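You operate a simulated robot arm through the tools that you are given. There is no shell and no other tool.

The job below is to be done with a simulated robot arm. You get a single attempt, and the scene is never put back.

JOB
Clean the wheel plate at 60 rpm with the white sponge and throw the two clay lumps away.
Fine: Wet the sponge in the white tub first and lay it back on the bench after. Switch the wheel off and watch it until it stops. The lumps on the bench go in the blue bin.
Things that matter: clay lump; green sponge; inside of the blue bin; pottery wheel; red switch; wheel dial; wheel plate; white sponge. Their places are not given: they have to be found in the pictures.

Only the result counts: the job must be done as asked and must still hold three seconds after the hand-in. Knocking over, shifting, dropping, spilling or breaking anything else fails it.

ROBOT AND FRAMES
A 7-joint arm with a two-finger parallel gripper, fixed in place. Base frame: the origin is at the foot of the arm, x ahead of it, y to its left, z up; the work surface is at about z = 720. Readings come in mm, rad, newtons and seconds.
Its first joint turns from -2.601 to 2.601 rad. Payload 3.43 kg.
The tool frame sits at the grasp point between the pads (the TCP): z along the fingers, y along the line on which they close. The tips reach 30 mm beyond it. Largest opening 94 mm; finger width 28, thickness 10; the body of the gripper, 50 by 96 mm, starts 55 mm behind the TCP.
Orientation is that of the tool frame in the base frame, as [roll, pitch, yaw] about the fixed x, y, z axes, in that order (R = Rz(yaw) Ry(pitch) Rx(roll)). With the fingers straight down and closing along the base's y, the tool's x points along the base's -x, its y along +y and its z along -z.

CONTROLS
- The arm moves only by the tool drive_tool. Its argument "deltas" is a list of rows, each a list of 3 entries, a list of its own where there are three numbers: the shift along the base's x, y, z in mm, then the turn, a rotation vector about the base's x, y, z in rad, then the finger opening in mm, from 0 to 94. In form: [[[tx, ty, tz], [rx, ry, rz], fingers], ...]. A call has 1 to 20 rows; each row is the pose to reach, as a shift and turn from the pose commanded when the call began. Rows are played at 5 a second. More than 50 mm and 0.15 rad between two rows, or a gripper value outside its range, and nothing of the call is played. A pose out of reach is approached as far as the arm can. The call stops where the force on the tool passes 40 N (or 10 N more than at its start, if that is more) or the arm is blocked; 0.2 s more then pass. Each finger travels about 45 mm/s and halts on what it meets, pressing with about 31 N; the grip force reading is that of the motor and also rises with nothing between the fingers. The clock runs only during rows and for 0.2 s after the last one: add rows that repeat a pose to give the fingers time. It gives the time, the measured TCP pose, the force on the tool (base axes), the opening and the grip force at its end, in the units of the frame above (readings bear some noise), with the torque about the TCP (base axes, N m) and any sound that the robot's microphone picked up.
- Cameras (640 x 400 px; columns grow to the right, rows downward): "scene" is fixed at [49.7, -650.1, 1369.9]; the picture's right is [-0.71, -0.70, 0.00], its down [-0.61, 0.61, -0.51] and it looks along [0.36, -0.36, -0.86] (base axes); focal length 214 px, centre (320, 200). "wrist" rides on the gripper at [76, 14, -102] in the tool frame; the picture's right is [-0.18, 0.98, 0.00], its down [-0.75, -0.14, -0.64] and it looks along [-0.63, -0.12, 0.77] (tool axes); focal length 243 px, centre (320, 200).
- get_image(camera): a new picture of that camera. No time passes.
- pixel_to_xyz(camera, pixels): for up to 12 pixels [column, row] of the newest picture of that camera ("zoom" is the newest enlarged one), the place [x, y, z] in the base frame of the surface seen there, good to about 2 mm. No time passes.
- inspect(camera, box): a new picture of the part [left, top, right, bottom] of that camera's present view, enlarged. No time passes.
- sign_off(): hands the job in; it is judged then, once.

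Open the gripper and draw the arm clear of the work before you hand the job in, unless the task says otherwise.

The tools are called as a command line: name --argument value ..., lists and objects as JSON in quotes. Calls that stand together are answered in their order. drive_tool: Moves the arm, as the interface text tells. Its arguments: {"type":"object","properties":{"deltas":{"type":"array","items":{"type":"array"}}},"required":["deltas"]} The other tools are called the same way: get_image (camera) takes a picture; pixel_to_xyz (camera, pixels) gives the place of the surface under pixels of a picture; inspect (camera, box) takes an enlarged picture of a part of a camera's view; sign_off () hands the job in.

At the start:

```text
time_s: 0.0
ee_pos: [391.1, -906.8, 1096.3]
orientation: [-3.141, 0.001, -3.14]
contact_force: [0.8, -0.1, -0.3]
wrist_torque: [0.0, -0.04, 0.0]
opening: 94.0
finger_force: 0.0
```

scene: 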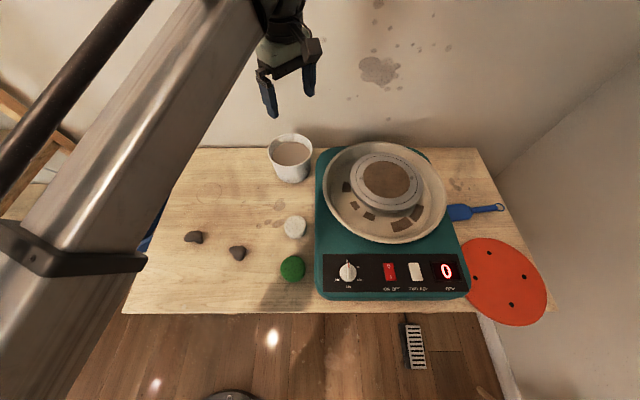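
wrist: 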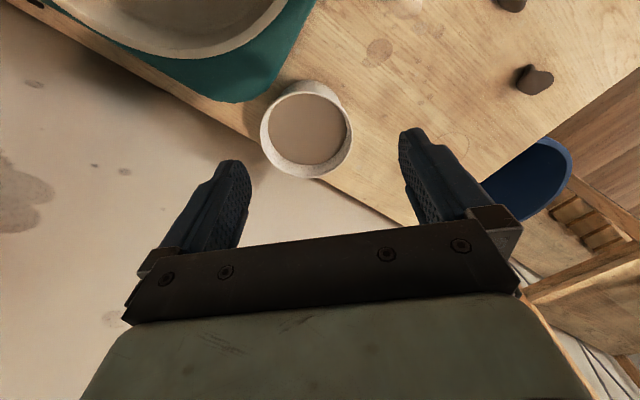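

The scene shows the wheel (about 385,185), the tub (292,157), the white sponge (295,227), the green sponge (292,268), and two lumps (194,237) and (238,253). I'll enlarge the panel and the bench and measure the main points.

inspect --camera "scene" --box '[310, 240, 480, 310]'

inspect --camera "scene" --box '[130, 130, 330, 300]'

pixel_to_xyz --camera "scene" --pixels '[[295, 227], [292, 268], [194, 237], [238, 253], [292, 155], [385, 180], [348, 272], [390, 272], [417, 271], [446, 271], [250, 200], [148, 240]]'

```text
3.76 times, centred on (395, 275) of scene
```

zoom: 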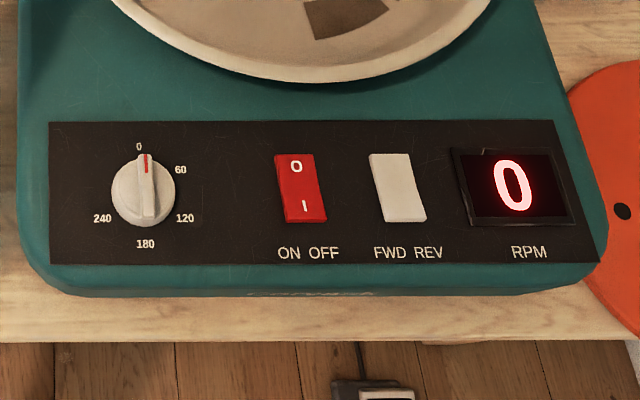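

```text
2.35 times, centred on (230, 215) of scene
```

zoom: 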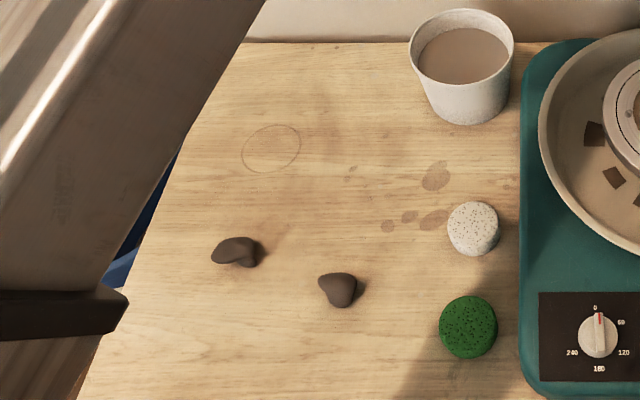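

```text
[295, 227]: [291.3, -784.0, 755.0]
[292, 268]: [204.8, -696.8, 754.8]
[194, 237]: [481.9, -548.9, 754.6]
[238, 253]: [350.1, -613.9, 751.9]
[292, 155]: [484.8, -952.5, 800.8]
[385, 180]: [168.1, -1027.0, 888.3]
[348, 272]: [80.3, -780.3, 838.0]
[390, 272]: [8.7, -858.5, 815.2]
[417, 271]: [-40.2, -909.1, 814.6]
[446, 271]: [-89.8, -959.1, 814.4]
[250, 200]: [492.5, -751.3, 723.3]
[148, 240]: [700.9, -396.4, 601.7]
```

The dial points at 0, the display shows 0, and the dial marks run clockwise at about one degree per rpm. Next I measure the plate, pan, tub rim and sponge sizes, with an enlarged view of the wheel.

pixel_to_xyz --camera "scene" --pixels '[[350, 180], [424, 182], [386, 155], [386, 208], [386, 180], [324, 190], [447, 190], [385, 240], [385, 144], [270, 148], [312, 150], [292, 136]]'

inspect --camera "scene" --box '[310, 130, 470, 250]'

```text
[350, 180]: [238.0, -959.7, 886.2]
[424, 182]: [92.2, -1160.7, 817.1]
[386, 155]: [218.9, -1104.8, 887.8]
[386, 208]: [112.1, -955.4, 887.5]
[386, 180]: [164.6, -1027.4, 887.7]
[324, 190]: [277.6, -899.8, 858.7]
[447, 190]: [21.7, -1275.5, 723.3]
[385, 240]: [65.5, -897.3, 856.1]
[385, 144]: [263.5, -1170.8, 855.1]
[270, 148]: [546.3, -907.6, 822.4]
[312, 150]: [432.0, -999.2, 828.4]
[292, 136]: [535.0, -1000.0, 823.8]
```

```text
3.33 times, centred on (390, 190) of scene
```

zoom: 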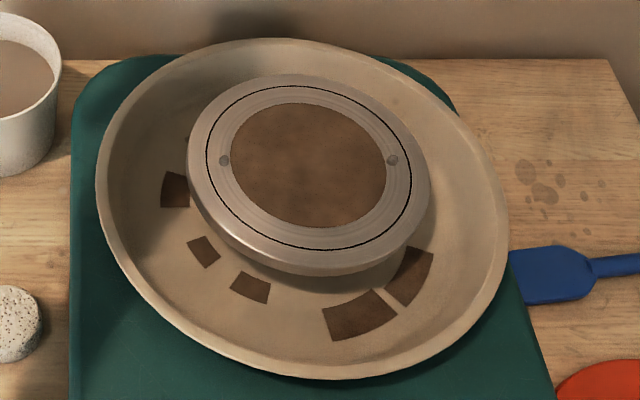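

The clay film is a disc inside two bat pins at (224,160) and (392,160) in the zoom. I measure the plate edges, film edges and pins.

pixel_to_xyz --camera "zoom" --pixels '[[190, 160], [427, 165], [305, 78], [305, 262], [232, 160], [385, 165], [308, 105], [308, 225], [224, 160], [392, 160], [222, 166], [394, 166]]'

```text
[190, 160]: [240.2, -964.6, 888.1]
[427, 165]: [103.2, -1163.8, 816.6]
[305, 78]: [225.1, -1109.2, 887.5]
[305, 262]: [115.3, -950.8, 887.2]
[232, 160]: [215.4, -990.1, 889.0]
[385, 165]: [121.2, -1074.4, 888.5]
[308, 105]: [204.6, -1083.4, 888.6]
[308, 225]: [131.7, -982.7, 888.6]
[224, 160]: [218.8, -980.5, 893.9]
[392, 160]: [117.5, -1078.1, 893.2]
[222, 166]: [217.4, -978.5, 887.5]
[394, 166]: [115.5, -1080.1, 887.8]
```

Plate centre is about (168.5,-1031,888), film radius about 63, pins at about 71 mm and 6 mm high. I move above the dial at (80,-780) at a safe height for a close look.

drive_tool --deltas '[[[-39, 16, -10], [0, 0, 0], 94], [[-78, 32, -25], [0, 0, 0.1], 94], [[-117, 48, -42], [0, 0, 0.2], 94], [[-156, 64, -60], [0, 0, 0.3], 94], [[-195, 80, -78], [0, 0, 0.4], 94], [[-234, 96, -96], [0, 0, 0.5], 94], [[-273, 112, -116], [0, 0, 0.52], 94], [[-311, 127, -136], [0, 0, 0.52], 94], [[-311, 127, -136], [0, 0, 0.52], 94]]'

get_image --camera "wrist"

get_image --camera "scene"

```text
time_s: 2.0
ee_pos: [79.0, -780.3, 959.4]
orientation: [3.142, 0.002, -2.623]
contact_force: [-0.6, 0.4, 0.2]
wrist_torque: [0.01, -0.02, -0.02]
opening: 94.2
finger_force: 0.1
```

```text
taken
```

wrist: 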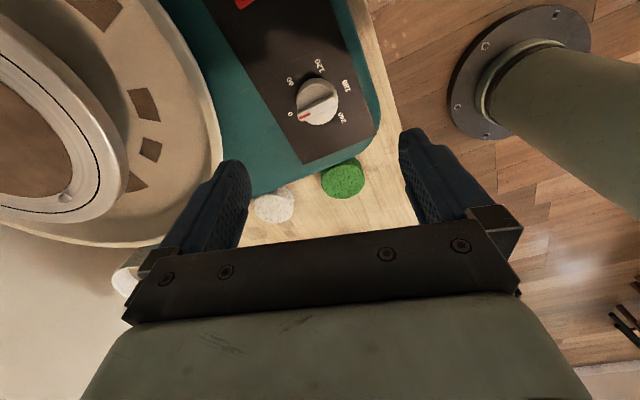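

```text
taken
```

scene: 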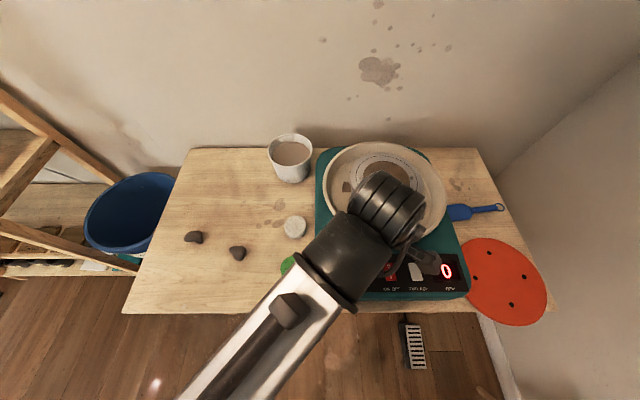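

The bin is now visible at about (135,215) in the scene view, and the knob at (317,103) in the wrist view. I zoom the knob and measure it, plus the bin.

inspect --camera "wrist" --box '[220, 0, 400, 210]'

pixel_to_xyz --camera "wrist" --pixels '[[297, 103], [317, 90], [338, 103], [320, 122], [303, 115], [322, 80], [290, 100], [345, 178], [274, 205]]'

pixel_to_xyz --camera "scene" --pixels '[[88, 215], [130, 176], [177, 180], [140, 250], [120, 215], [150, 195], [115, 235], [130, 265], [160, 180]]'

```text
1.90 times, centred on (310, 105) of wrist
```

zoom: 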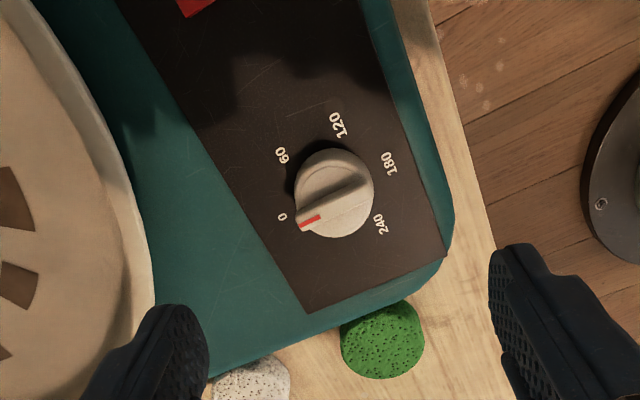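

```text
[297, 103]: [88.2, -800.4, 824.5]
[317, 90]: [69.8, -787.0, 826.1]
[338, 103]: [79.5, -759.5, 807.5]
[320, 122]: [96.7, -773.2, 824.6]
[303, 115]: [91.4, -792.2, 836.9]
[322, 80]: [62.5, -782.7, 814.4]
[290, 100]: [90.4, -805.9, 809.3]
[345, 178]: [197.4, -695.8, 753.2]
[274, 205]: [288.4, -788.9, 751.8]
```

```text
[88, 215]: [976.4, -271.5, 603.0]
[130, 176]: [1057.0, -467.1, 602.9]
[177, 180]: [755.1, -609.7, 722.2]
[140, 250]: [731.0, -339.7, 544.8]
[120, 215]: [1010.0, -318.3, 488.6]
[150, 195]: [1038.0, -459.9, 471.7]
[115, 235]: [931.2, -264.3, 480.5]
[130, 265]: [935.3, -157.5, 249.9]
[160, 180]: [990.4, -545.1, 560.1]
```

The knob is a disc with a ridge pointing at "0", centred near (81,-779), top ridge z about 837. I turn the gripper so it closes across the ridge, and also test in the air that the further -60° is reachable.

drive_tool --deltas '[[[2, 1, 0], [0, 0, -0.15], 94], [[2, 1, 0], [0, 0, -0.3], 94], [[2, 1, 0], [0, 0, -0.45], 94], [[2, 1, 0], [0, 0, -0.6], 94], [[2, 1, 0], [0, 0, -0.75], 94], [[2, 1, 0], [0, 0, -0.9], 94], [[2, 1, 0], [0, 0, -1.05], 94], [[2, 1, 0], [0, 0, -1.2], 94], [[2, 1, 0], [0, 0, -1.35], 94], [[2, 1, 0], [0, 0, -1.5], 94], [[2, 1, 0], [0, 0, -1.65], 94], [[2, 1, 0], [0, 0, -1.8], 94], [[2, 1, 0], [0, 0, -1.95], 94], [[2, 1, 0], [0, 0, -2.1], 94], [[2, 1, 0], [0, 0, -2.25], 94], [[2, 1, 0], [0, 0, -2.4], 94], [[2, 1, 0], [0, 0, -2.5], 94], [[2, 1, 0], [0, 0, -2.5], 94]]'

get_image --camera "wrist"

```text
time_s: 5.8
ee_pos: [81.7, -779.7, 960.2]
orientation: [-3.141, 0.0, 1.161]
contact_force: [0.0, 0.0, -0.4]
wrist_torque: [-0.01, -0.01, 0.0]
opening: 94.0
finger_force: 0.1
```

```text
taken
```

wrist: 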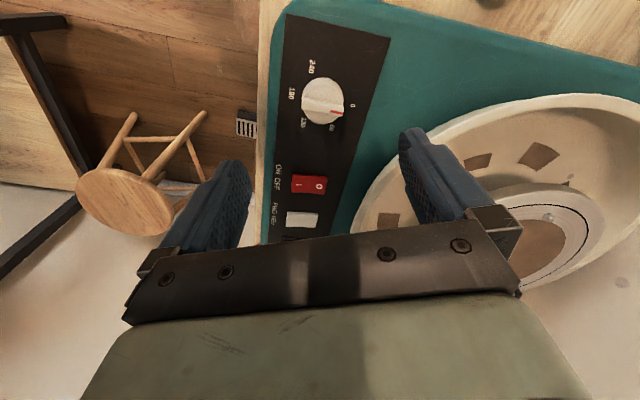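

Rotation is free down to yaw 1.16. I zoom on the knob and switch from this side and measure them.

inspect --camera "wrist" --box '[260, 60, 390, 240]'

pixel_to_xyz --camera "wrist" --pixels '[[305, 98], [340, 97], [322, 82], [322, 120], [342, 113], [305, 103], [322, 108], [298, 185], [309, 184], [320, 184], [280, 140], [345, 140]]'

```text
2.22 times, centred on (325, 150) of wrist
```

zoom: 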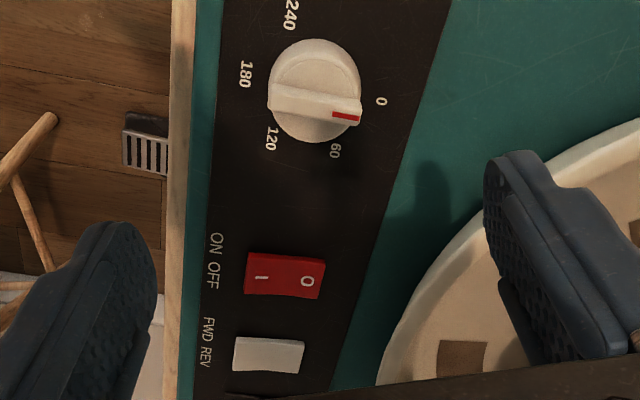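

```text
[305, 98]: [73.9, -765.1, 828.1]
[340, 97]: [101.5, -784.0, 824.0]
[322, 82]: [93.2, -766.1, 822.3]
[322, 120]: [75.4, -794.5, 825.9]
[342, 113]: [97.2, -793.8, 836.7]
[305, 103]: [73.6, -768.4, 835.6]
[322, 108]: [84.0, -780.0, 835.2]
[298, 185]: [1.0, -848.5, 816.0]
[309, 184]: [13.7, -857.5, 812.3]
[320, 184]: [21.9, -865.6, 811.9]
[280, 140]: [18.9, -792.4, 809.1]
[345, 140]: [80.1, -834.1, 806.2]
```

Knob centre is about (85,-779.5) with ridge along -47°; the rocker's "I" end at (1,-848) stands higher, so pressing it turns the wheel on. I turn to close across the ridge and descend around the knob with fingers at 60.

drive_tool --deltas '[[[3, 0, 0], [0, 0, 0.15], 60], [[3, 0, 0], [0, 0, 0.3], 60], [[3, 0, 0], [0, 0, 0.45], 60], [[3, 0, 0], [0, 0, 0.6], 60], [[3, 0, 0], [0, 0, 0.75], 60], [[3, 0, -20], [0, 0, 0.9], 60], [[3, 0, -40], [0, 0, 1.05], 60], [[3, 0, -60], [0, 0, 1.16], 60], [[3, 0, -80], [0, 0, 1.16], 60], [[3, 0, -95], [0, 0, 1.16], 60], [[3, 0, -107], [0, 0, 1.16], 60], [[3, 0, -115], [0, 0, 1.16], 60], [[3, 0, -115], [0, 0, 1.16], 60]]'

get_image --camera "wrist"

```text
time_s: 8.6
ee_pos: [84.9, -780.1, 841.9]
orientation: [3.141, 0.001, 2.321]
contact_force: [0.4, -0.5, 0.0]
wrist_torque: [0.04, 0.0, 0.02]
opening: 59.7
finger_force: 0.0
```

```text
taken
```

wrist: 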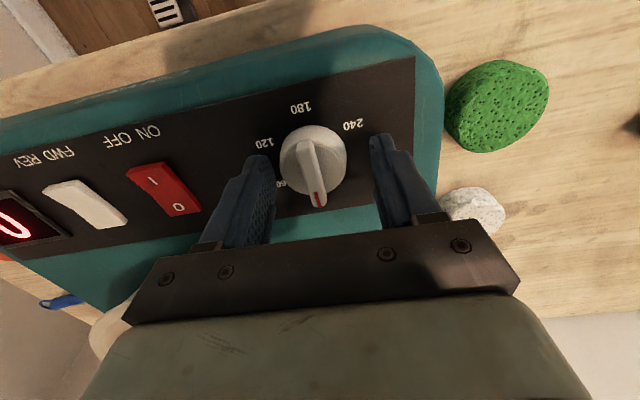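

The fingers straddle the knob in the wrist view (tips about (262,165) and (382,145), knob (313,160)). I check the actual places before closing.

pixel_to_xyz --camera "wrist" --pixels '[[262, 160], [378, 142], [312, 150], [318, 198], [303, 147], [284, 160], [344, 158]]'

inspect --camera "wrist" --box '[220, 80, 440, 260]'

```text
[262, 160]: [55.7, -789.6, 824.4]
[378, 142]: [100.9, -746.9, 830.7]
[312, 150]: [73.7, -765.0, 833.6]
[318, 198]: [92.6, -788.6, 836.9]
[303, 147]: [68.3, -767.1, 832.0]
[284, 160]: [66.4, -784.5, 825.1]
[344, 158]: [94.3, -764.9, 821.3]
```

```text
2.22 times, centred on (330, 170) of wrist
```

zoom: 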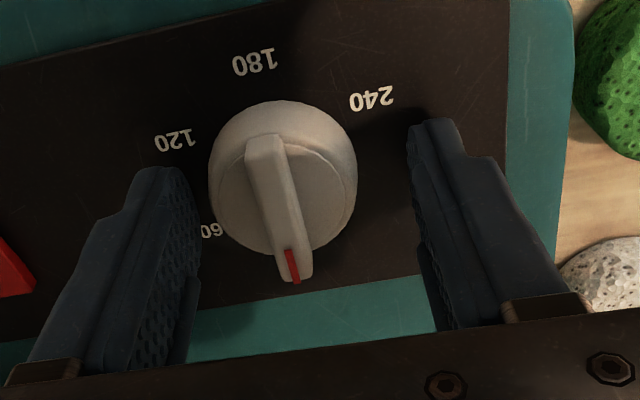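

The knob centre is nearer (82,-777), so I shift by (-3,+3) along the ridge and close gently.

drive_tool --deltas '[[[-3, 3, 0], [0, 0, 0], 60], [[-3, 3, 0], [0, 0, 0], 44], [[-3, 3, 0], [0, 0, 0], 30], [[-3, 3, 0], [0, 0, 0], 5], [[-3, 3, 0], [0, 0, 0], 5], [[-3, 3, 0], [0, 0, 0], 5]]'

get_image --camera "wrist"

```text
time_s: 10.0
ee_pos: [78.4, -779.3, 843.0]
orientation: [-3.134, 0.0, 2.318]
contact_force: [-28.0, -27.3, 2.5]
wrist_torque: [-0.49, 0.52, -0.24]
opening: 40.5
finger_force: 45.2
```

```text
taken
```

wrist: 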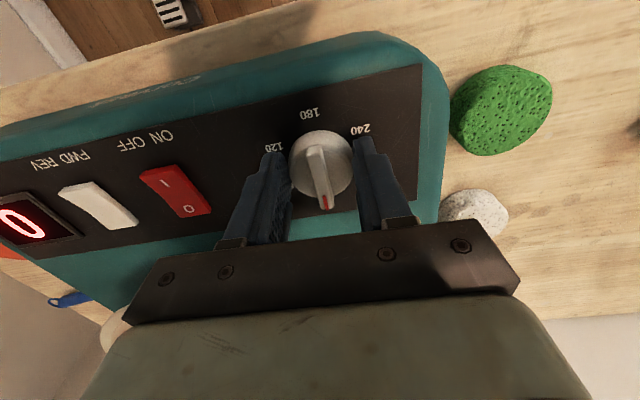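

Closing stopped at opening 40.5 with about 39 N sideways in (-x,-y), so the knob lies a bit further that way. I take a closer look.

inspect --camera "wrist" --box '[230, 90, 410, 240]'

pixel_to_xyz --camera "wrist" --pixels '[[291, 165], [352, 160], [316, 152], [325, 205], [280, 165], [362, 160], [320, 175]]'

```text
2.67 times, centred on (320, 165) of wrist
```

zoom: 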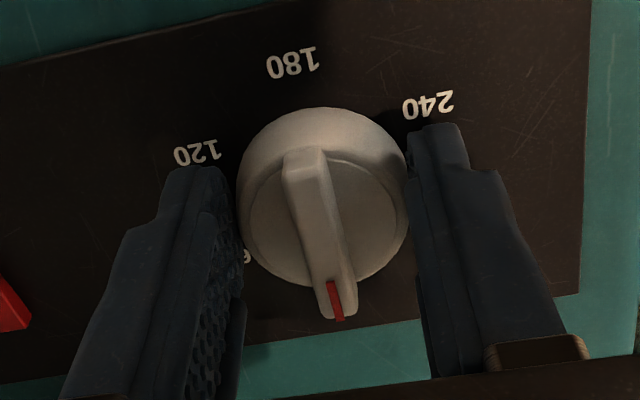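

```text
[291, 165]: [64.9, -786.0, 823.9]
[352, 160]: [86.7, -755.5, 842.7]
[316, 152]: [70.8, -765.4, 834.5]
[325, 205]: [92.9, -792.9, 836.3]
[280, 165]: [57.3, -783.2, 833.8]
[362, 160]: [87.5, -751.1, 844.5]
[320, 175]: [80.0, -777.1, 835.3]
```

Both fingers touch the knob; the knob centre along the closing line is about where the tool now sits. I shift the command there to relieve the side load while keeping the grip.

drive_tool --deltas '[[[-2, -1.5, 0], [0, 0, 0], 30], [[-2, -1.5, 0], [0, 0, 0], 30]]'

```text
time_s: 10.6
ee_pos: [79.1, -778.9, 843.6]
orientation: [-3.137, 0.0, 2.32]
contact_force: [-15.5, -24.4, 1.3]
wrist_torque: [-0.23, 1.24, -0.24]
opening: 40.5
finger_force: 44.8
```

The side load fell to (-15,-24) N, so I continue in the same direction.

drive_tool --deltas '[[[-1.5, -1.5, 0], [0, 0, 0], 30], [[-1.5, -2.5, 0], [0, 0, 0], 30], [[-1.5, -2.5, 0], [0, 0, 0], 30]]'

```text
time_s: 11.4
ee_pos: [79.5, -780.1, 843.5]
orientation: [3.141, 0.002, 2.322]
contact_force: [-3.2, -6.2, 7.2]
wrist_torque: [-1.29, -0.42, -0.09]
opening: 40.3
finger_force: 45.3
```

The grip is now nearly unloaded sideways. I turn clockwise (seen from above) part of the way and check.

drive_tool --deltas '[[[0, 0, 0], [0, 0, -0.1], 30], [[0, 0, 0], [0, 0, -0.2], 30], [[0, 0, 0], [0, 0, -0.3], 30], [[0, 0, 0], [0, 0, -0.4], 30], [[0, 0, 0], [0, 0, -0.5], 30], [[0, 0, 0], [0, 0, -0.5], 30]]'

inspect --camera "wrist" --box '[230, 70, 410, 240]'

```text
time_s: 12.8
ee_pos: [81.6, -778.4, 844.8]
orientation: [3.139, -0.002, 1.821]
contact_force: [18.9, 16.5, 5.1]
wrist_torque: [0.45, -0.42, 0.1]
opening: 40.3
finger_force: 45.0
```

```text
2.35 times, centred on (320, 155) of wrist
```

zoom: 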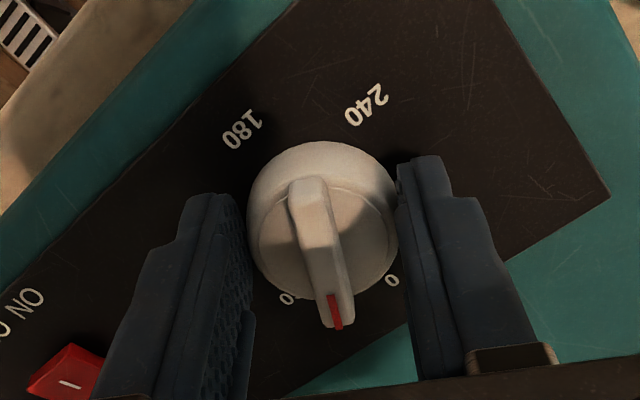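

The pointer turned with the gripper and sits between 0 and 60. I relieve the side load by (+2,+2) and finish the turn.

drive_tool --deltas '[[[1, 1, 0], [0, 0, 0], 30], [[2, 2, 0], [0, 0, -0.1], 30], [[2, 2, 0], [0, 0, -0.2], 30], [[2.5, 2, 0], [0, 0, -0.3], 30], [[2.5, 2, 0], [0, 0, -0.4], 30], [[2.5, 2, 0], [0, 0, -0.5], 30], [[2.5, 2, 0], [0, 0, -0.547], 30], [[2.5, 2, 0], [0, 0, -0.547], 30]]'

inspect --camera "wrist" --box '[230, 70, 410, 240]'

```text
time_s: 14.6
ee_pos: [84.0, -779.2, 844.0]
orientation: [3.133, 0.0, 1.274]
contact_force: [31.8, -2.2, 16.5]
wrist_torque: [-1.31, -0.54, 0.14]
opening: 40.1
finger_force: 44.5
```

```text
2.35 times, centred on (320, 155) of wrist
```

zoom: 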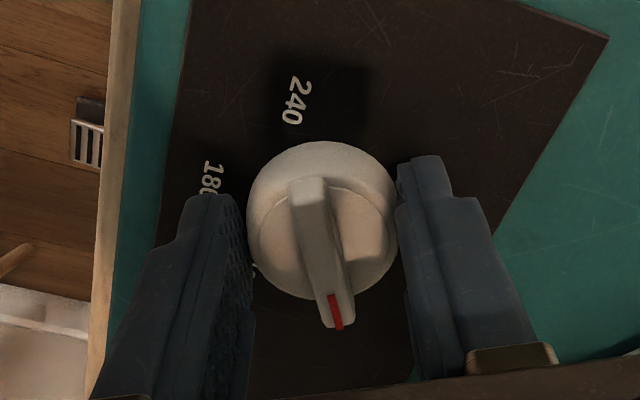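

The turn is complete to -1.047 rad. I relieve the x load, open the fingers, and lift clear to view the dial.

drive_tool --deltas '[[[3, 0, 0], [0, 0, 0], 30], [[3, 0, 0], [0, 0, 0], 46], [[3, 0, 0], [0, 0, 0], 60], [[3, 0, 0], [0, 0, 0], 60], [[3, 0, 15], [0, 0, 0], 60], [[3, 0, 40], [0, 0, 0], 60], [[3, 0, 80], [0, 0, 0], 60], [[3, 0, 110], [0, 0, 0], 60], [[3, 0, 110], [0, 0, 0], 60]]'

inspect --camera "wrist" --box '[230, 40, 410, 240]'

get_image --camera "wrist"

```text
time_s: 16.6
ee_pos: [83.8, -778.9, 953.6]
orientation: [-3.14, -0.001, 1.273]
contact_force: [-0.2, -0.7, -0.4]
wrist_torque: [0.01, -0.04, 0.0]
opening: 59.9
finger_force: 0.0
```

```text
2.00 times, centred on (320, 140) of wrist
```

zoom: 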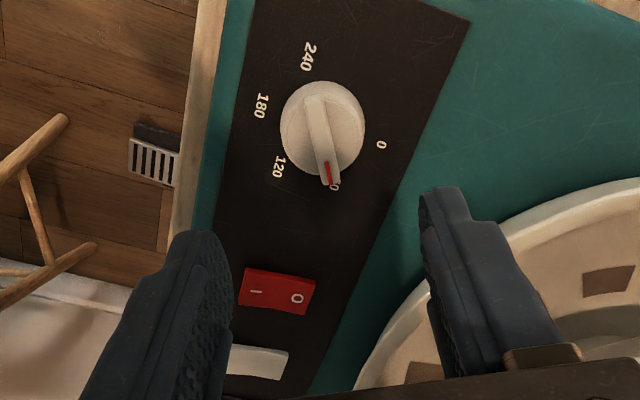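

```text
taken
```

wrist: 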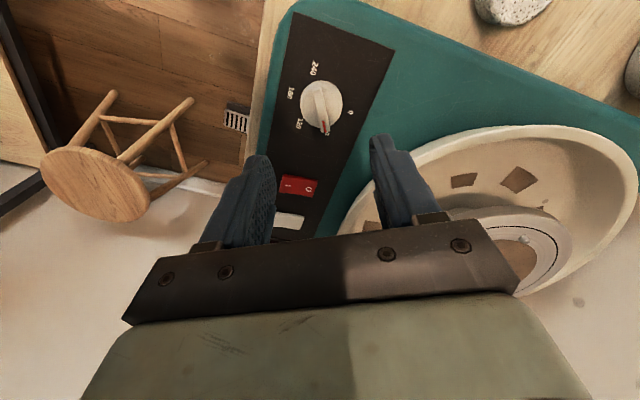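

The pointer now stands at 60. Next I measure the rocker outline to press its "I" end.

pixel_to_xyz --camera "wrist" --pixels '[[282, 183], [288, 185], [296, 186], [306, 187], [314, 188], [284, 176], [280, 190], [317, 181], [311, 194]]'

inspect --camera "scene" --box '[310, 240, 480, 310]'

```text
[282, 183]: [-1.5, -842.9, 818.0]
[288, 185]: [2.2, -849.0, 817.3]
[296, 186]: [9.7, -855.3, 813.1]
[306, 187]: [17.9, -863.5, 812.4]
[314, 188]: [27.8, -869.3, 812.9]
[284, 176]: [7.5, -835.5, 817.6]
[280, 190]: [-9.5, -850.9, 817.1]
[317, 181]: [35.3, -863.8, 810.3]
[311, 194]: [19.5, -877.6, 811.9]
```

```text
3.76 times, centred on (395, 275) of scene
```

zoom: 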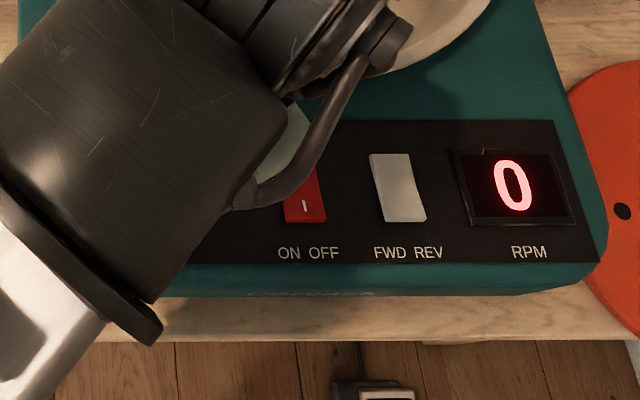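

Rocker centre is about (13,-856), with the "I" end at (-1.5,-843). I move above (5.5,-849.5) with the fingers closed and aligned along the rocker.

drive_tool --deltas '[[[-25, -23, 0], [0, 0, -0.15], 30], [[-50, -46, 0], [0, 0, -0.3], 0], [[-78.3, -70.5, -20], [0, 0, -0.45], 0], [[-78.3, -70.5, -50], [0, 0, -0.49], 0], [[-78.3, -70.5, -85], [0, 0, -0.49], 0], [[-78.3, -70.5, -85], [0, 0, -0.49], 0]]'

get_image --camera "wrist"

get_image --camera "scene"

```text
time_s: 18.0
ee_pos: [4.9, -847.1, 869.4]
orientation: [3.141, -0.002, 0.784]
contact_force: [-0.4, 0.3, -0.6]
wrist_torque: [-0.01, -0.02, -0.01]
opening: 0.0
finger_force: 31.1
```

```text
taken
```

wrist: 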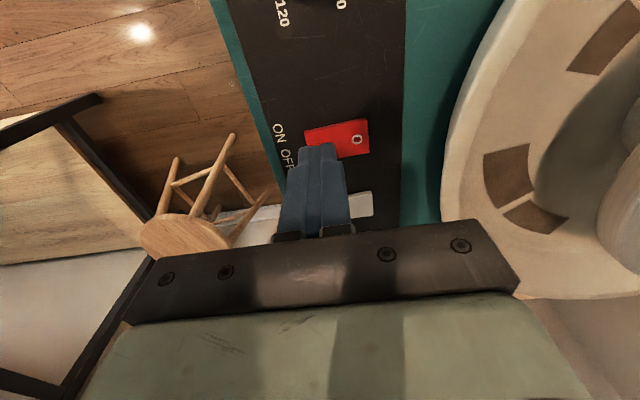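

```text
taken
```

scene: 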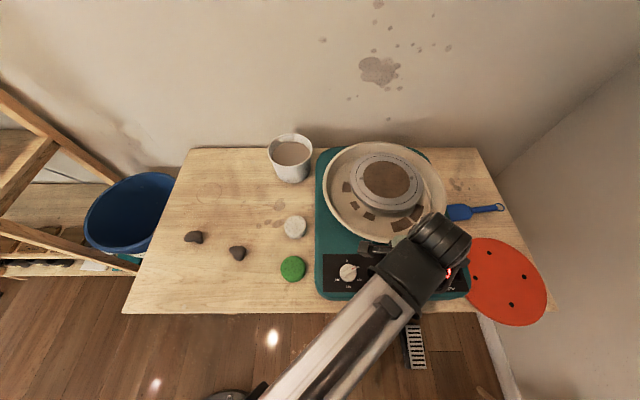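

The closed tips are over the "I" half. I press straight down slowly.

drive_tool --deltas '[[[0, -1, -8], [0, 0, 0], 0], [[0, -1, -14], [0, 0, 0], 0], [[0, -1, -18], [0, 0, 0], 0], [[0, -1, -21], [0, 0, 0], 0], [[0, -1, -24], [0, 0, 0], 0], [[0, -1, -26], [0, 0, 0], 0], [[0, -1, -28], [0, 0, 0], 0]]'

get_image --camera "wrist"

```text
time_s: 19.8
ee_pos: [6.5, -849.7, 844.4]
orientation: [-3.141, 0.002, 0.786]
contact_force: [-1.3, 5.3, 13.4]
wrist_torque: [0.17, -0.12, 0.05]
opening: 0.0
finger_force: 30.8
stopped in row 7: the force on the tool passed its limit at 41 N (the readings are from after the stop); the commanded pose is now the measured one
```

```text
taken
```

wrist: 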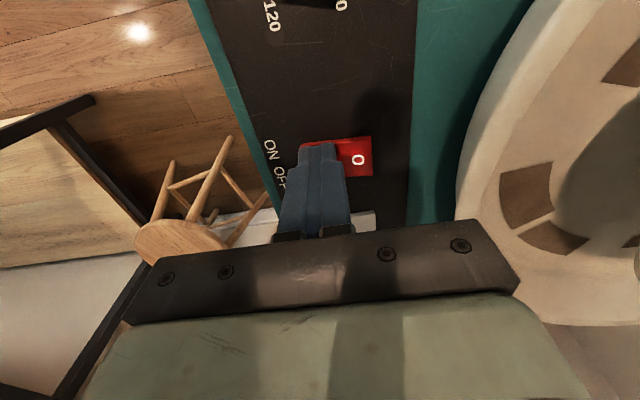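

The press stopped at 41 N, and the rocker seems to have tipped. I lift and check the switch and display.

drive_tool --deltas '[[[0, 0, 10], [0, 0, 0], 0], [[0, 0, 40], [0, 0, 0], 0], [[20, 20, 80], [0, 0, 0], 0], [[55, 50, 100], [0, 0, 0], 0], [[90, 90, 110], [0, 0, 0], 30], [[120, 110, 110], [0, 0, 0], 60]]'

get_image --camera "wrist"

inspect --camera "scene" --box '[310, 240, 480, 310]'

```text
refused: row 4 steps farther than a row can; nothing moved
```

```text
taken
```

wrist: 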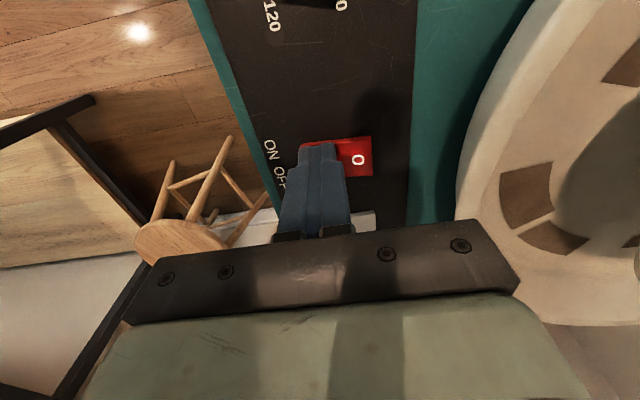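

```text
3.76 times, centred on (395, 275) of scene
```

zoom: 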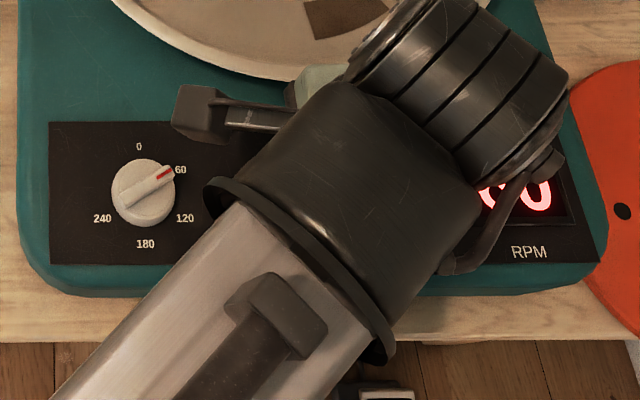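

The display already shows a two-digit reading ending in 0, and the dial is at 60. I lift in smaller steps toward the white sponge at (290,-786).

drive_tool --deltas '[[[0, 0, 20], [0, 0, 0], 0], [[0, 0, 60], [0, 0, 0], 0], [[20, 20, 95], [0, 0, 0.1], 0], [[55, 35, 120], [0, 0, 0.2], 0], [[100, 40, 120], [0, 0, 0.3], 30], [[145, 45, 120], [0, 0, 0.4], 60], [[190, 50, 110], [0, 0, 0.5], 94], [[235, 55, 100], [0, 0, 0.6], 94], [[283, 63, 90], [0, 0, 0.7], 94], [[283, 63, 60], [0, 0, 0.8], 94], [[283, 63, 60], [0, 0, 0.8], 94]]'

get_image --camera "wrist"

inspect --camera "scene" --box '[310, 240, 480, 310]'

get_image --camera "scene"

```text
time_s: 22.2
ee_pos: [289.0, -789.6, 900.9]
orientation: [3.141, 0.001, 1.586]
contact_force: [-0.8, 0.0, 0.5]
wrist_torque: [-0.04, 0.0, 0.02]
opening: 94.1
finger_force: 0.1
```

```text
taken
```

wrist: 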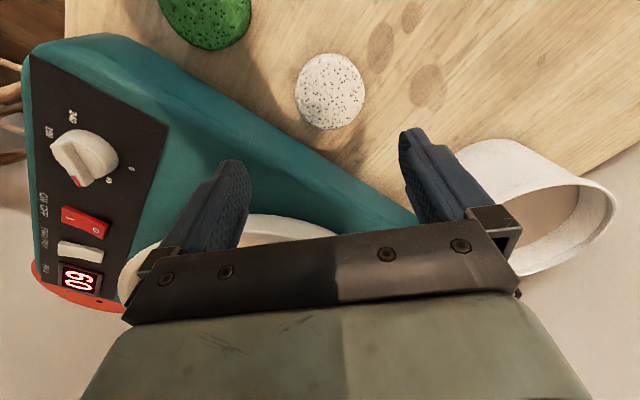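

```text
3.76 times, centred on (395, 275) of scene
```

zoom: 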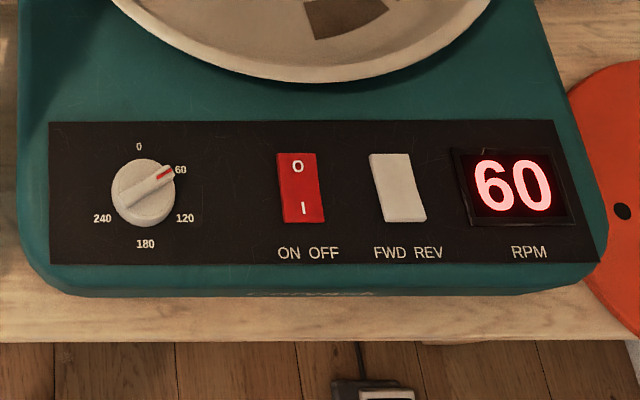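

```text
taken
```

scene: 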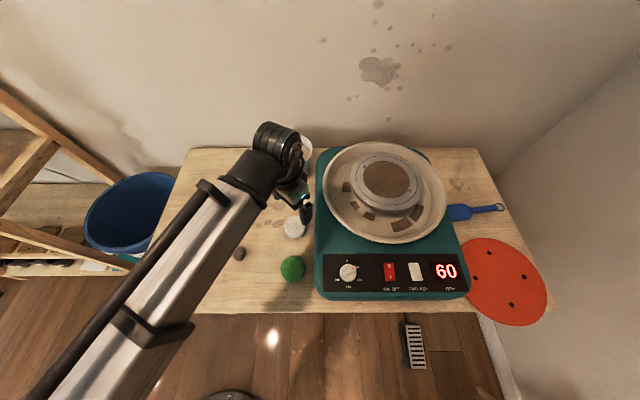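

The display reads 60. Before gripping the sponge I test in the air how far the arm reaches over the plate with the tool vertical (target about (165,-1012)).

drive_tool --deltas '[[[0, 0, 45], [0, 0, 0.07], 94], [[-10, -20, 89], [0, 0, 0.14], 60], [[-30, -60, 89], [0, 0, 0.14], 40], [[-50, -100, 89], [0, 0, 0.14], 40], [[-70, -140, 89], [0, 0, 0.14], 40], [[-90, -180, 89], [0, 0, 0.14], 40], [[-123, -215, 89], [0, 0, 0.14], 40], [[-123.5, -222, 89], [0, 0, 0.14], 40], [[-123.5, -222, 60], [0, 0, 0.14], 40], [[-123.5, -222, 45], [0, 0, 0.14], 40], [[-123.5, -222, 45], [0, 0, 0.14], 40]]'

get_image --camera "wrist"

```text
time_s: 24.6
ee_pos: [167.3, -1009.2, 947.2]
orientation: [-3.141, 0.002, 1.724]
contact_force: [-0.2, 0.7, -0.8]
wrist_torque: [0.0, -0.02, 0.01]
opening: 39.7
finger_force: 0.0
```

```text
taken
```

wrist: 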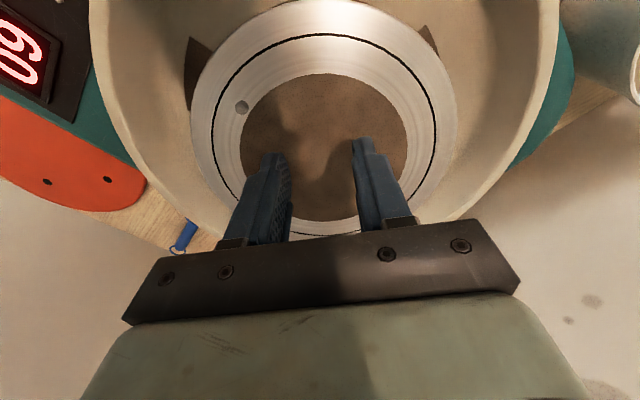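

The vertical tool reaches (167,-1009) at z 947, which is enough for the sponge to cover the plate centre. I now look at the tub and sponge in detail.

inspect --camera "scene" --box '[250, 120, 350, 290]'

get_image --camera "scene"

```text
2.35 times, centred on (300, 205) of scene
```

zoom: 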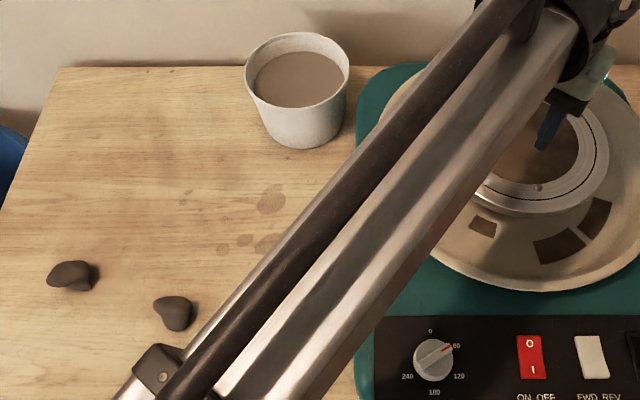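

```text
taken
```

scene: 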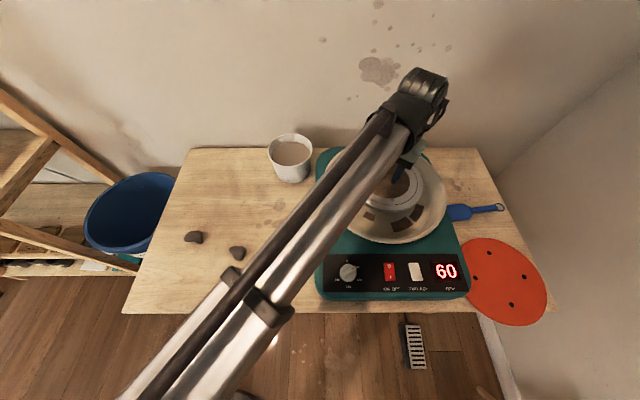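

I measure the tub's rim and water surface in this zoom.

pixel_to_xyz --camera "zoom" --pixels '[[247, 75], [348, 75], [297, 34], [297, 106], [297, 80], [258, 80], [339, 80], [300, 54], [300, 112], [305, 146]]'

```text
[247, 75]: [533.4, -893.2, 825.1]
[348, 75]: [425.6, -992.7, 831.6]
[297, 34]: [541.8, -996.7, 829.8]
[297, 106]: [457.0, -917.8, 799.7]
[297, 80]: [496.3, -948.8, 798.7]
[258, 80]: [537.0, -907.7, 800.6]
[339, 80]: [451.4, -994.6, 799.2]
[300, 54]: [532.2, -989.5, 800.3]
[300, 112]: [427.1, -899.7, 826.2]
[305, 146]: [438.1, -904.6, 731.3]
```

Tub centre is about (483,-946), rim z 828, water z 799.5. I go back above the white sponge, turned so the fingers close parallel to the wheel housing edge.

drive_tool --deltas '[[[0, 0, 30], [0, 0, 0], 40], [[15, 30, 35], [0, 0, -0.1], 40], [[35, 65, 35], [0, 0, -0.22], 60], [[55, 100, 35], [0, 0, -0.35], 75], [[75, 140, 35], [0, 0, -0.48], 75], [[95, 180, 35], [0, 0, -0.6], 75], [[115, 215, 20], [0, 0, -0.75], 75], [[122.7, 222, -20], [0, 0, -0.87], 75], [[122.7, 222, -50], [0, 0, -0.94], 75], [[122.7, 222, -50], [0, 0, -0.94], 75]]'

get_image --camera "wrist"

```text
time_s: 26.8
ee_pos: [287.8, -785.6, 896.0]
orientation: [3.141, 0.002, 0.785]
contact_force: [0.1, 0.3, 0.0]
wrist_torque: [0.04, 0.02, -0.02]
opening: 75.1
finger_force: 0.2
```

```text
taken
```

wrist: 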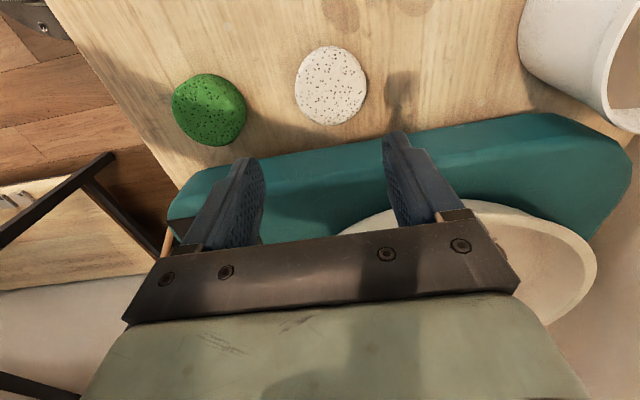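

The sponge is at (331,86) in the wrist view. I measure its outline and the housing edge.

pixel_to_xyz --camera "wrist" --pixels '[[331, 86], [297, 86], [365, 86], [331, 48], [331, 122], [331, 135], [331, 145], [320, 125], [208, 105], [415, 70]]'

inspect --camera "wrist" --box '[160, 20, 440, 200]'

```text
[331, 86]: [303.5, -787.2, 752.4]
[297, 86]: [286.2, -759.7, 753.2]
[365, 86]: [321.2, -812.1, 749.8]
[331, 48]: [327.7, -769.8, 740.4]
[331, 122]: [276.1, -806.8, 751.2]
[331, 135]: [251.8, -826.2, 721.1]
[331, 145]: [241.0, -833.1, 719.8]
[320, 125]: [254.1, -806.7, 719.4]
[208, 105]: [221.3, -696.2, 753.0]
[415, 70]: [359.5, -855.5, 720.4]
```

```text
2.22 times, centred on (300, 110) of wrist
```

zoom: 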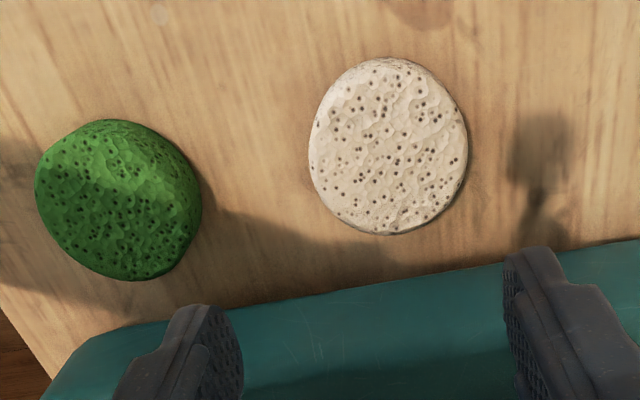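

The sponge is about 63 mm wide, centred near (301,-787). I open fully, centre over it and go partway down for another check.

drive_tool --deltas '[[[5, -1, 0], [0, 0, 0], 94], [[13, -1.5, -30], [0, 0, 0], 94], [[13, -1.5, -60], [0, 0, 0], 94], [[13, -1.5, -85], [0, 0, 0], 94], [[13, -1.5, -95], [0, 0, 0], 94], [[13, -1.5, -95], [0, 0, 0], 94]]'

get_image --camera "wrist"

inspect --camera "scene" --box '[250, 180, 350, 290]'

```text
time_s: 28.2
ee_pos: [300.5, -786.7, 801.9]
orientation: [-3.141, 0.001, 0.783]
contact_force: [-0.7, 0.4, 1.1]
wrist_torque: [0.01, -0.02, -0.01]
opening: 94.2
finger_force: 0.1
```

```text
taken
```

wrist: 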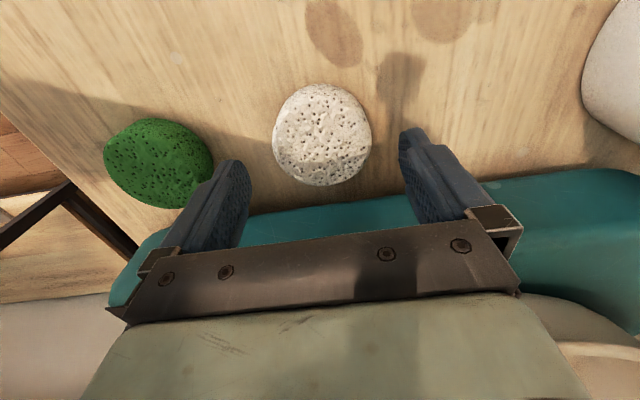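

```text
3.64 times, centred on (300, 235) of scene
```

zoom: 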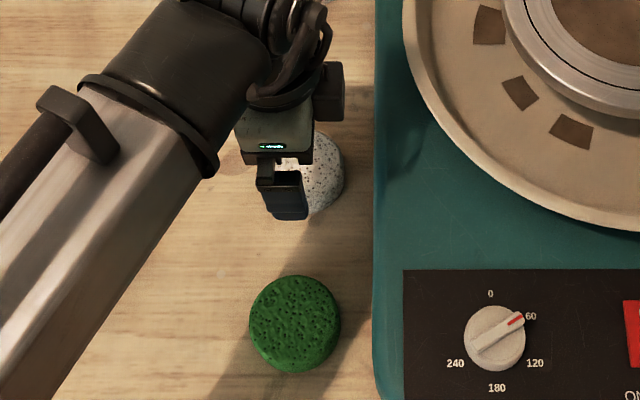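

The view from closer: sponge at (322,134), green sponge clear of the left finger. I measure again.

pixel_to_xyz --camera "wrist" --pixels '[[322, 134], [274, 138], [370, 134], [322, 86], [322, 182], [104, 160], [210, 168], [160, 120], [160, 205], [240, 165], [405, 135]]'

```text
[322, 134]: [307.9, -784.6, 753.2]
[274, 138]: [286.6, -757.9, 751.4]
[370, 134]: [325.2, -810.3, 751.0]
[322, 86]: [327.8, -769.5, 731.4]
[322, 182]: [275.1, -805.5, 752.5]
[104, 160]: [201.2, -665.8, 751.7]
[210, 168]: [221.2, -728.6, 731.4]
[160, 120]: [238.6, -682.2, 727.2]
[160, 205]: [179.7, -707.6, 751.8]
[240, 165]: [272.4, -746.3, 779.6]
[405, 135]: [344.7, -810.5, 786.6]
```

Sponge centre is (302,-787), radius about 32.5. I descend to put the tips about 10 mm above the bench and close.

drive_tool --deltas '[[[1.5, -0.3, -15], [0, 0, 0], 94], [[1.5, -0.3, -30], [0, 0, 0], 94], [[1.5, -0.3, -39], [0, 0, 0], 94], [[1.5, -0.3, -39], [0, 0, 0], 80], [[1.5, -0.3, -39], [0, 0, 0], 66], [[1.5, -0.3, -39], [0, 0, 0], 50], [[1.5, -0.3, -39], [0, 0, 0], 40], [[1.5, -0.3, -39], [0, 0, 0], 40]]'

get_image --camera "wrist"

```text
time_s: 30.0
ee_pos: [300.6, -786.6, 763.8]
orientation: [3.14, 0.002, 0.785]
contact_force: [0.7, 0.9, -0.6]
wrist_torque: [-0.02, 0.0, -0.01]
opening: 66.8
finger_force: 31.3
```

```text
taken
```

wrist: 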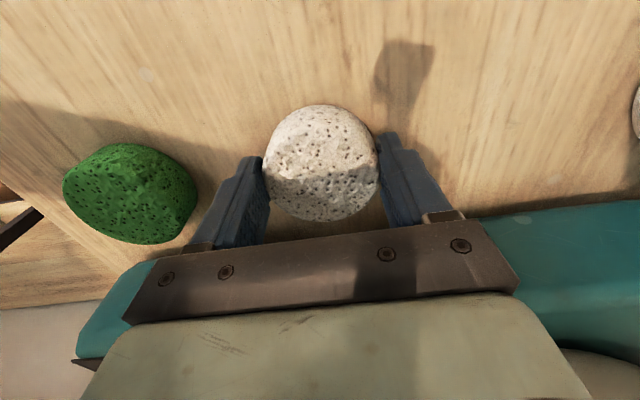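

The sponge is held at 66.8 mm. I lift it, turn, and carry it to above the near part of the tub.

drive_tool --deltas '[[[0, 0, 20], [0, 0, 0], 40], [[0, 0, 60], [0, 0, 0.1], 40], [[0, 0, 105], [0, 0, 0.22], 40], [[0, 0, 150], [0, 0, 0.35], 40], [[5, 0, 170], [0, 0, 0.48], 40], [[35, -25, 170], [0, 0, 0.61], 40], [[65, -50, 170], [0, 0, 0.74], 40], [[95, -75, 170], [0, 0, 0.87], 40], [[125, -95, 170], [0, 0, 1.0], 40], [[150, -115, 170], [0, 0, 1.13], 40], [[172, -135, 170], [0, 0, 1.26], 40], [[172, -135, 170], [0, 0, 1.26], 40]]'

get_image --camera "wrist"

get_image --camera "scene"

```text
time_s: 32.6
ee_pos: [474.6, -924.3, 931.5]
orientation: [-3.142, 0.003, 2.045]
contact_force: [-0.2, 0.7, -0.4]
wrist_torque: [0.01, 0.04, -0.04]
opening: 67.2
finger_force: 31.3
```

```text
taken
```

wrist: 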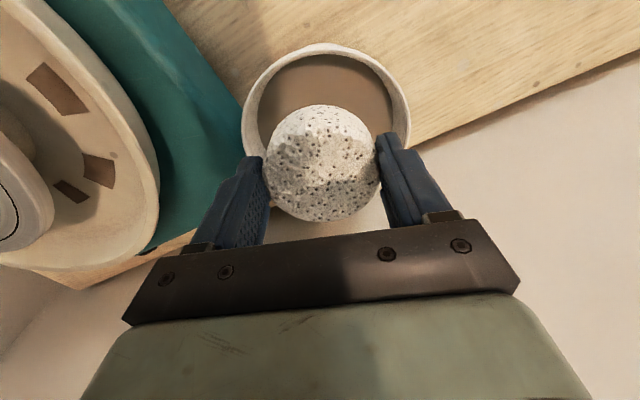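

```text
taken
```

scene: 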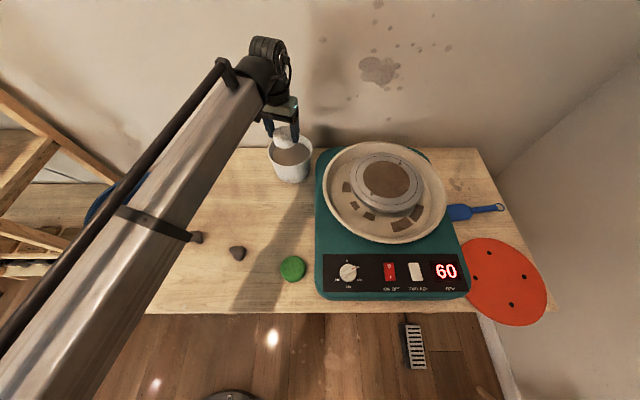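

The arm reached (474.6,-924.3). I measure the tub rim from this view to centre the descent.

pixel_to_xyz --camera "wrist" --pixels '[[244, 130], [409, 125], [325, 45], [258, 110], [398, 110], [325, 62], [400, 150], [247, 100], [405, 95], [330, 80]]'

inspect --camera "wrist" --box '[220, 20, 440, 240]'

```text
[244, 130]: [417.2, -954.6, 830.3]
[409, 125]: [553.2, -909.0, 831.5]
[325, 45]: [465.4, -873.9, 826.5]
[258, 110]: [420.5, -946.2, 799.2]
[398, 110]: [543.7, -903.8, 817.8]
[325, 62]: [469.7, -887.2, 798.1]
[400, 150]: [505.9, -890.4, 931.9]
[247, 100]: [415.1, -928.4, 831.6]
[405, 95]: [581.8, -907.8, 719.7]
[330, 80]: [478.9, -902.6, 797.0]
```

```text
1.82 times, centred on (330, 130) of wrist
```

zoom: 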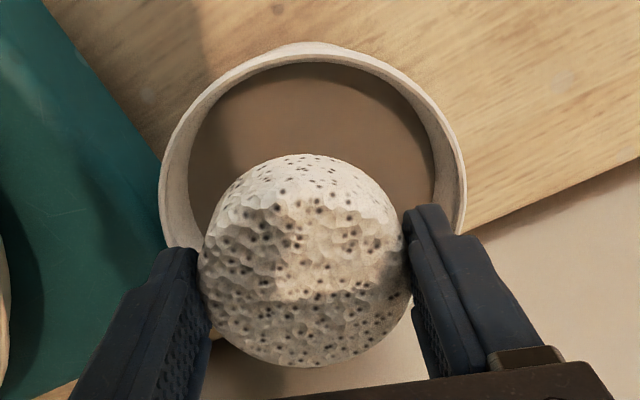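

Rim centre is about (486,-944). I shift over (482.5,-937) and descend to just above the rim, watching whether the pose is reached.

drive_tool --deltas '[[[4, -6, 0], [0, 0, 0], 40], [[8, -13, 0], [0, 0, 0], 40], [[8, -13, -25], [0, 0, 0], 40], [[8, -13, -50], [0, 0, 0], 40], [[8, -13, -50], [0, 0, 0], 40]]'

get_image --camera "wrist"

```text
time_s: 33.8
ee_pos: [482.4, -935.9, 884.4]
orientation: [3.141, 0.001, 2.044]
contact_force: [-0.3, 0.7, -0.3]
wrist_torque: [0.03, 0.0, 0.04]
opening: 67.0
finger_force: 31.3
```

```text
taken
```

wrist: 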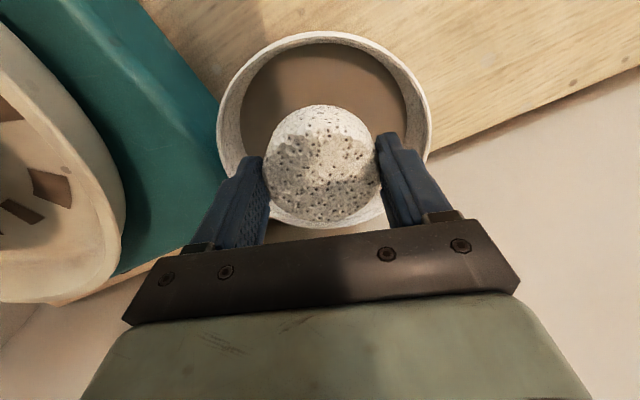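

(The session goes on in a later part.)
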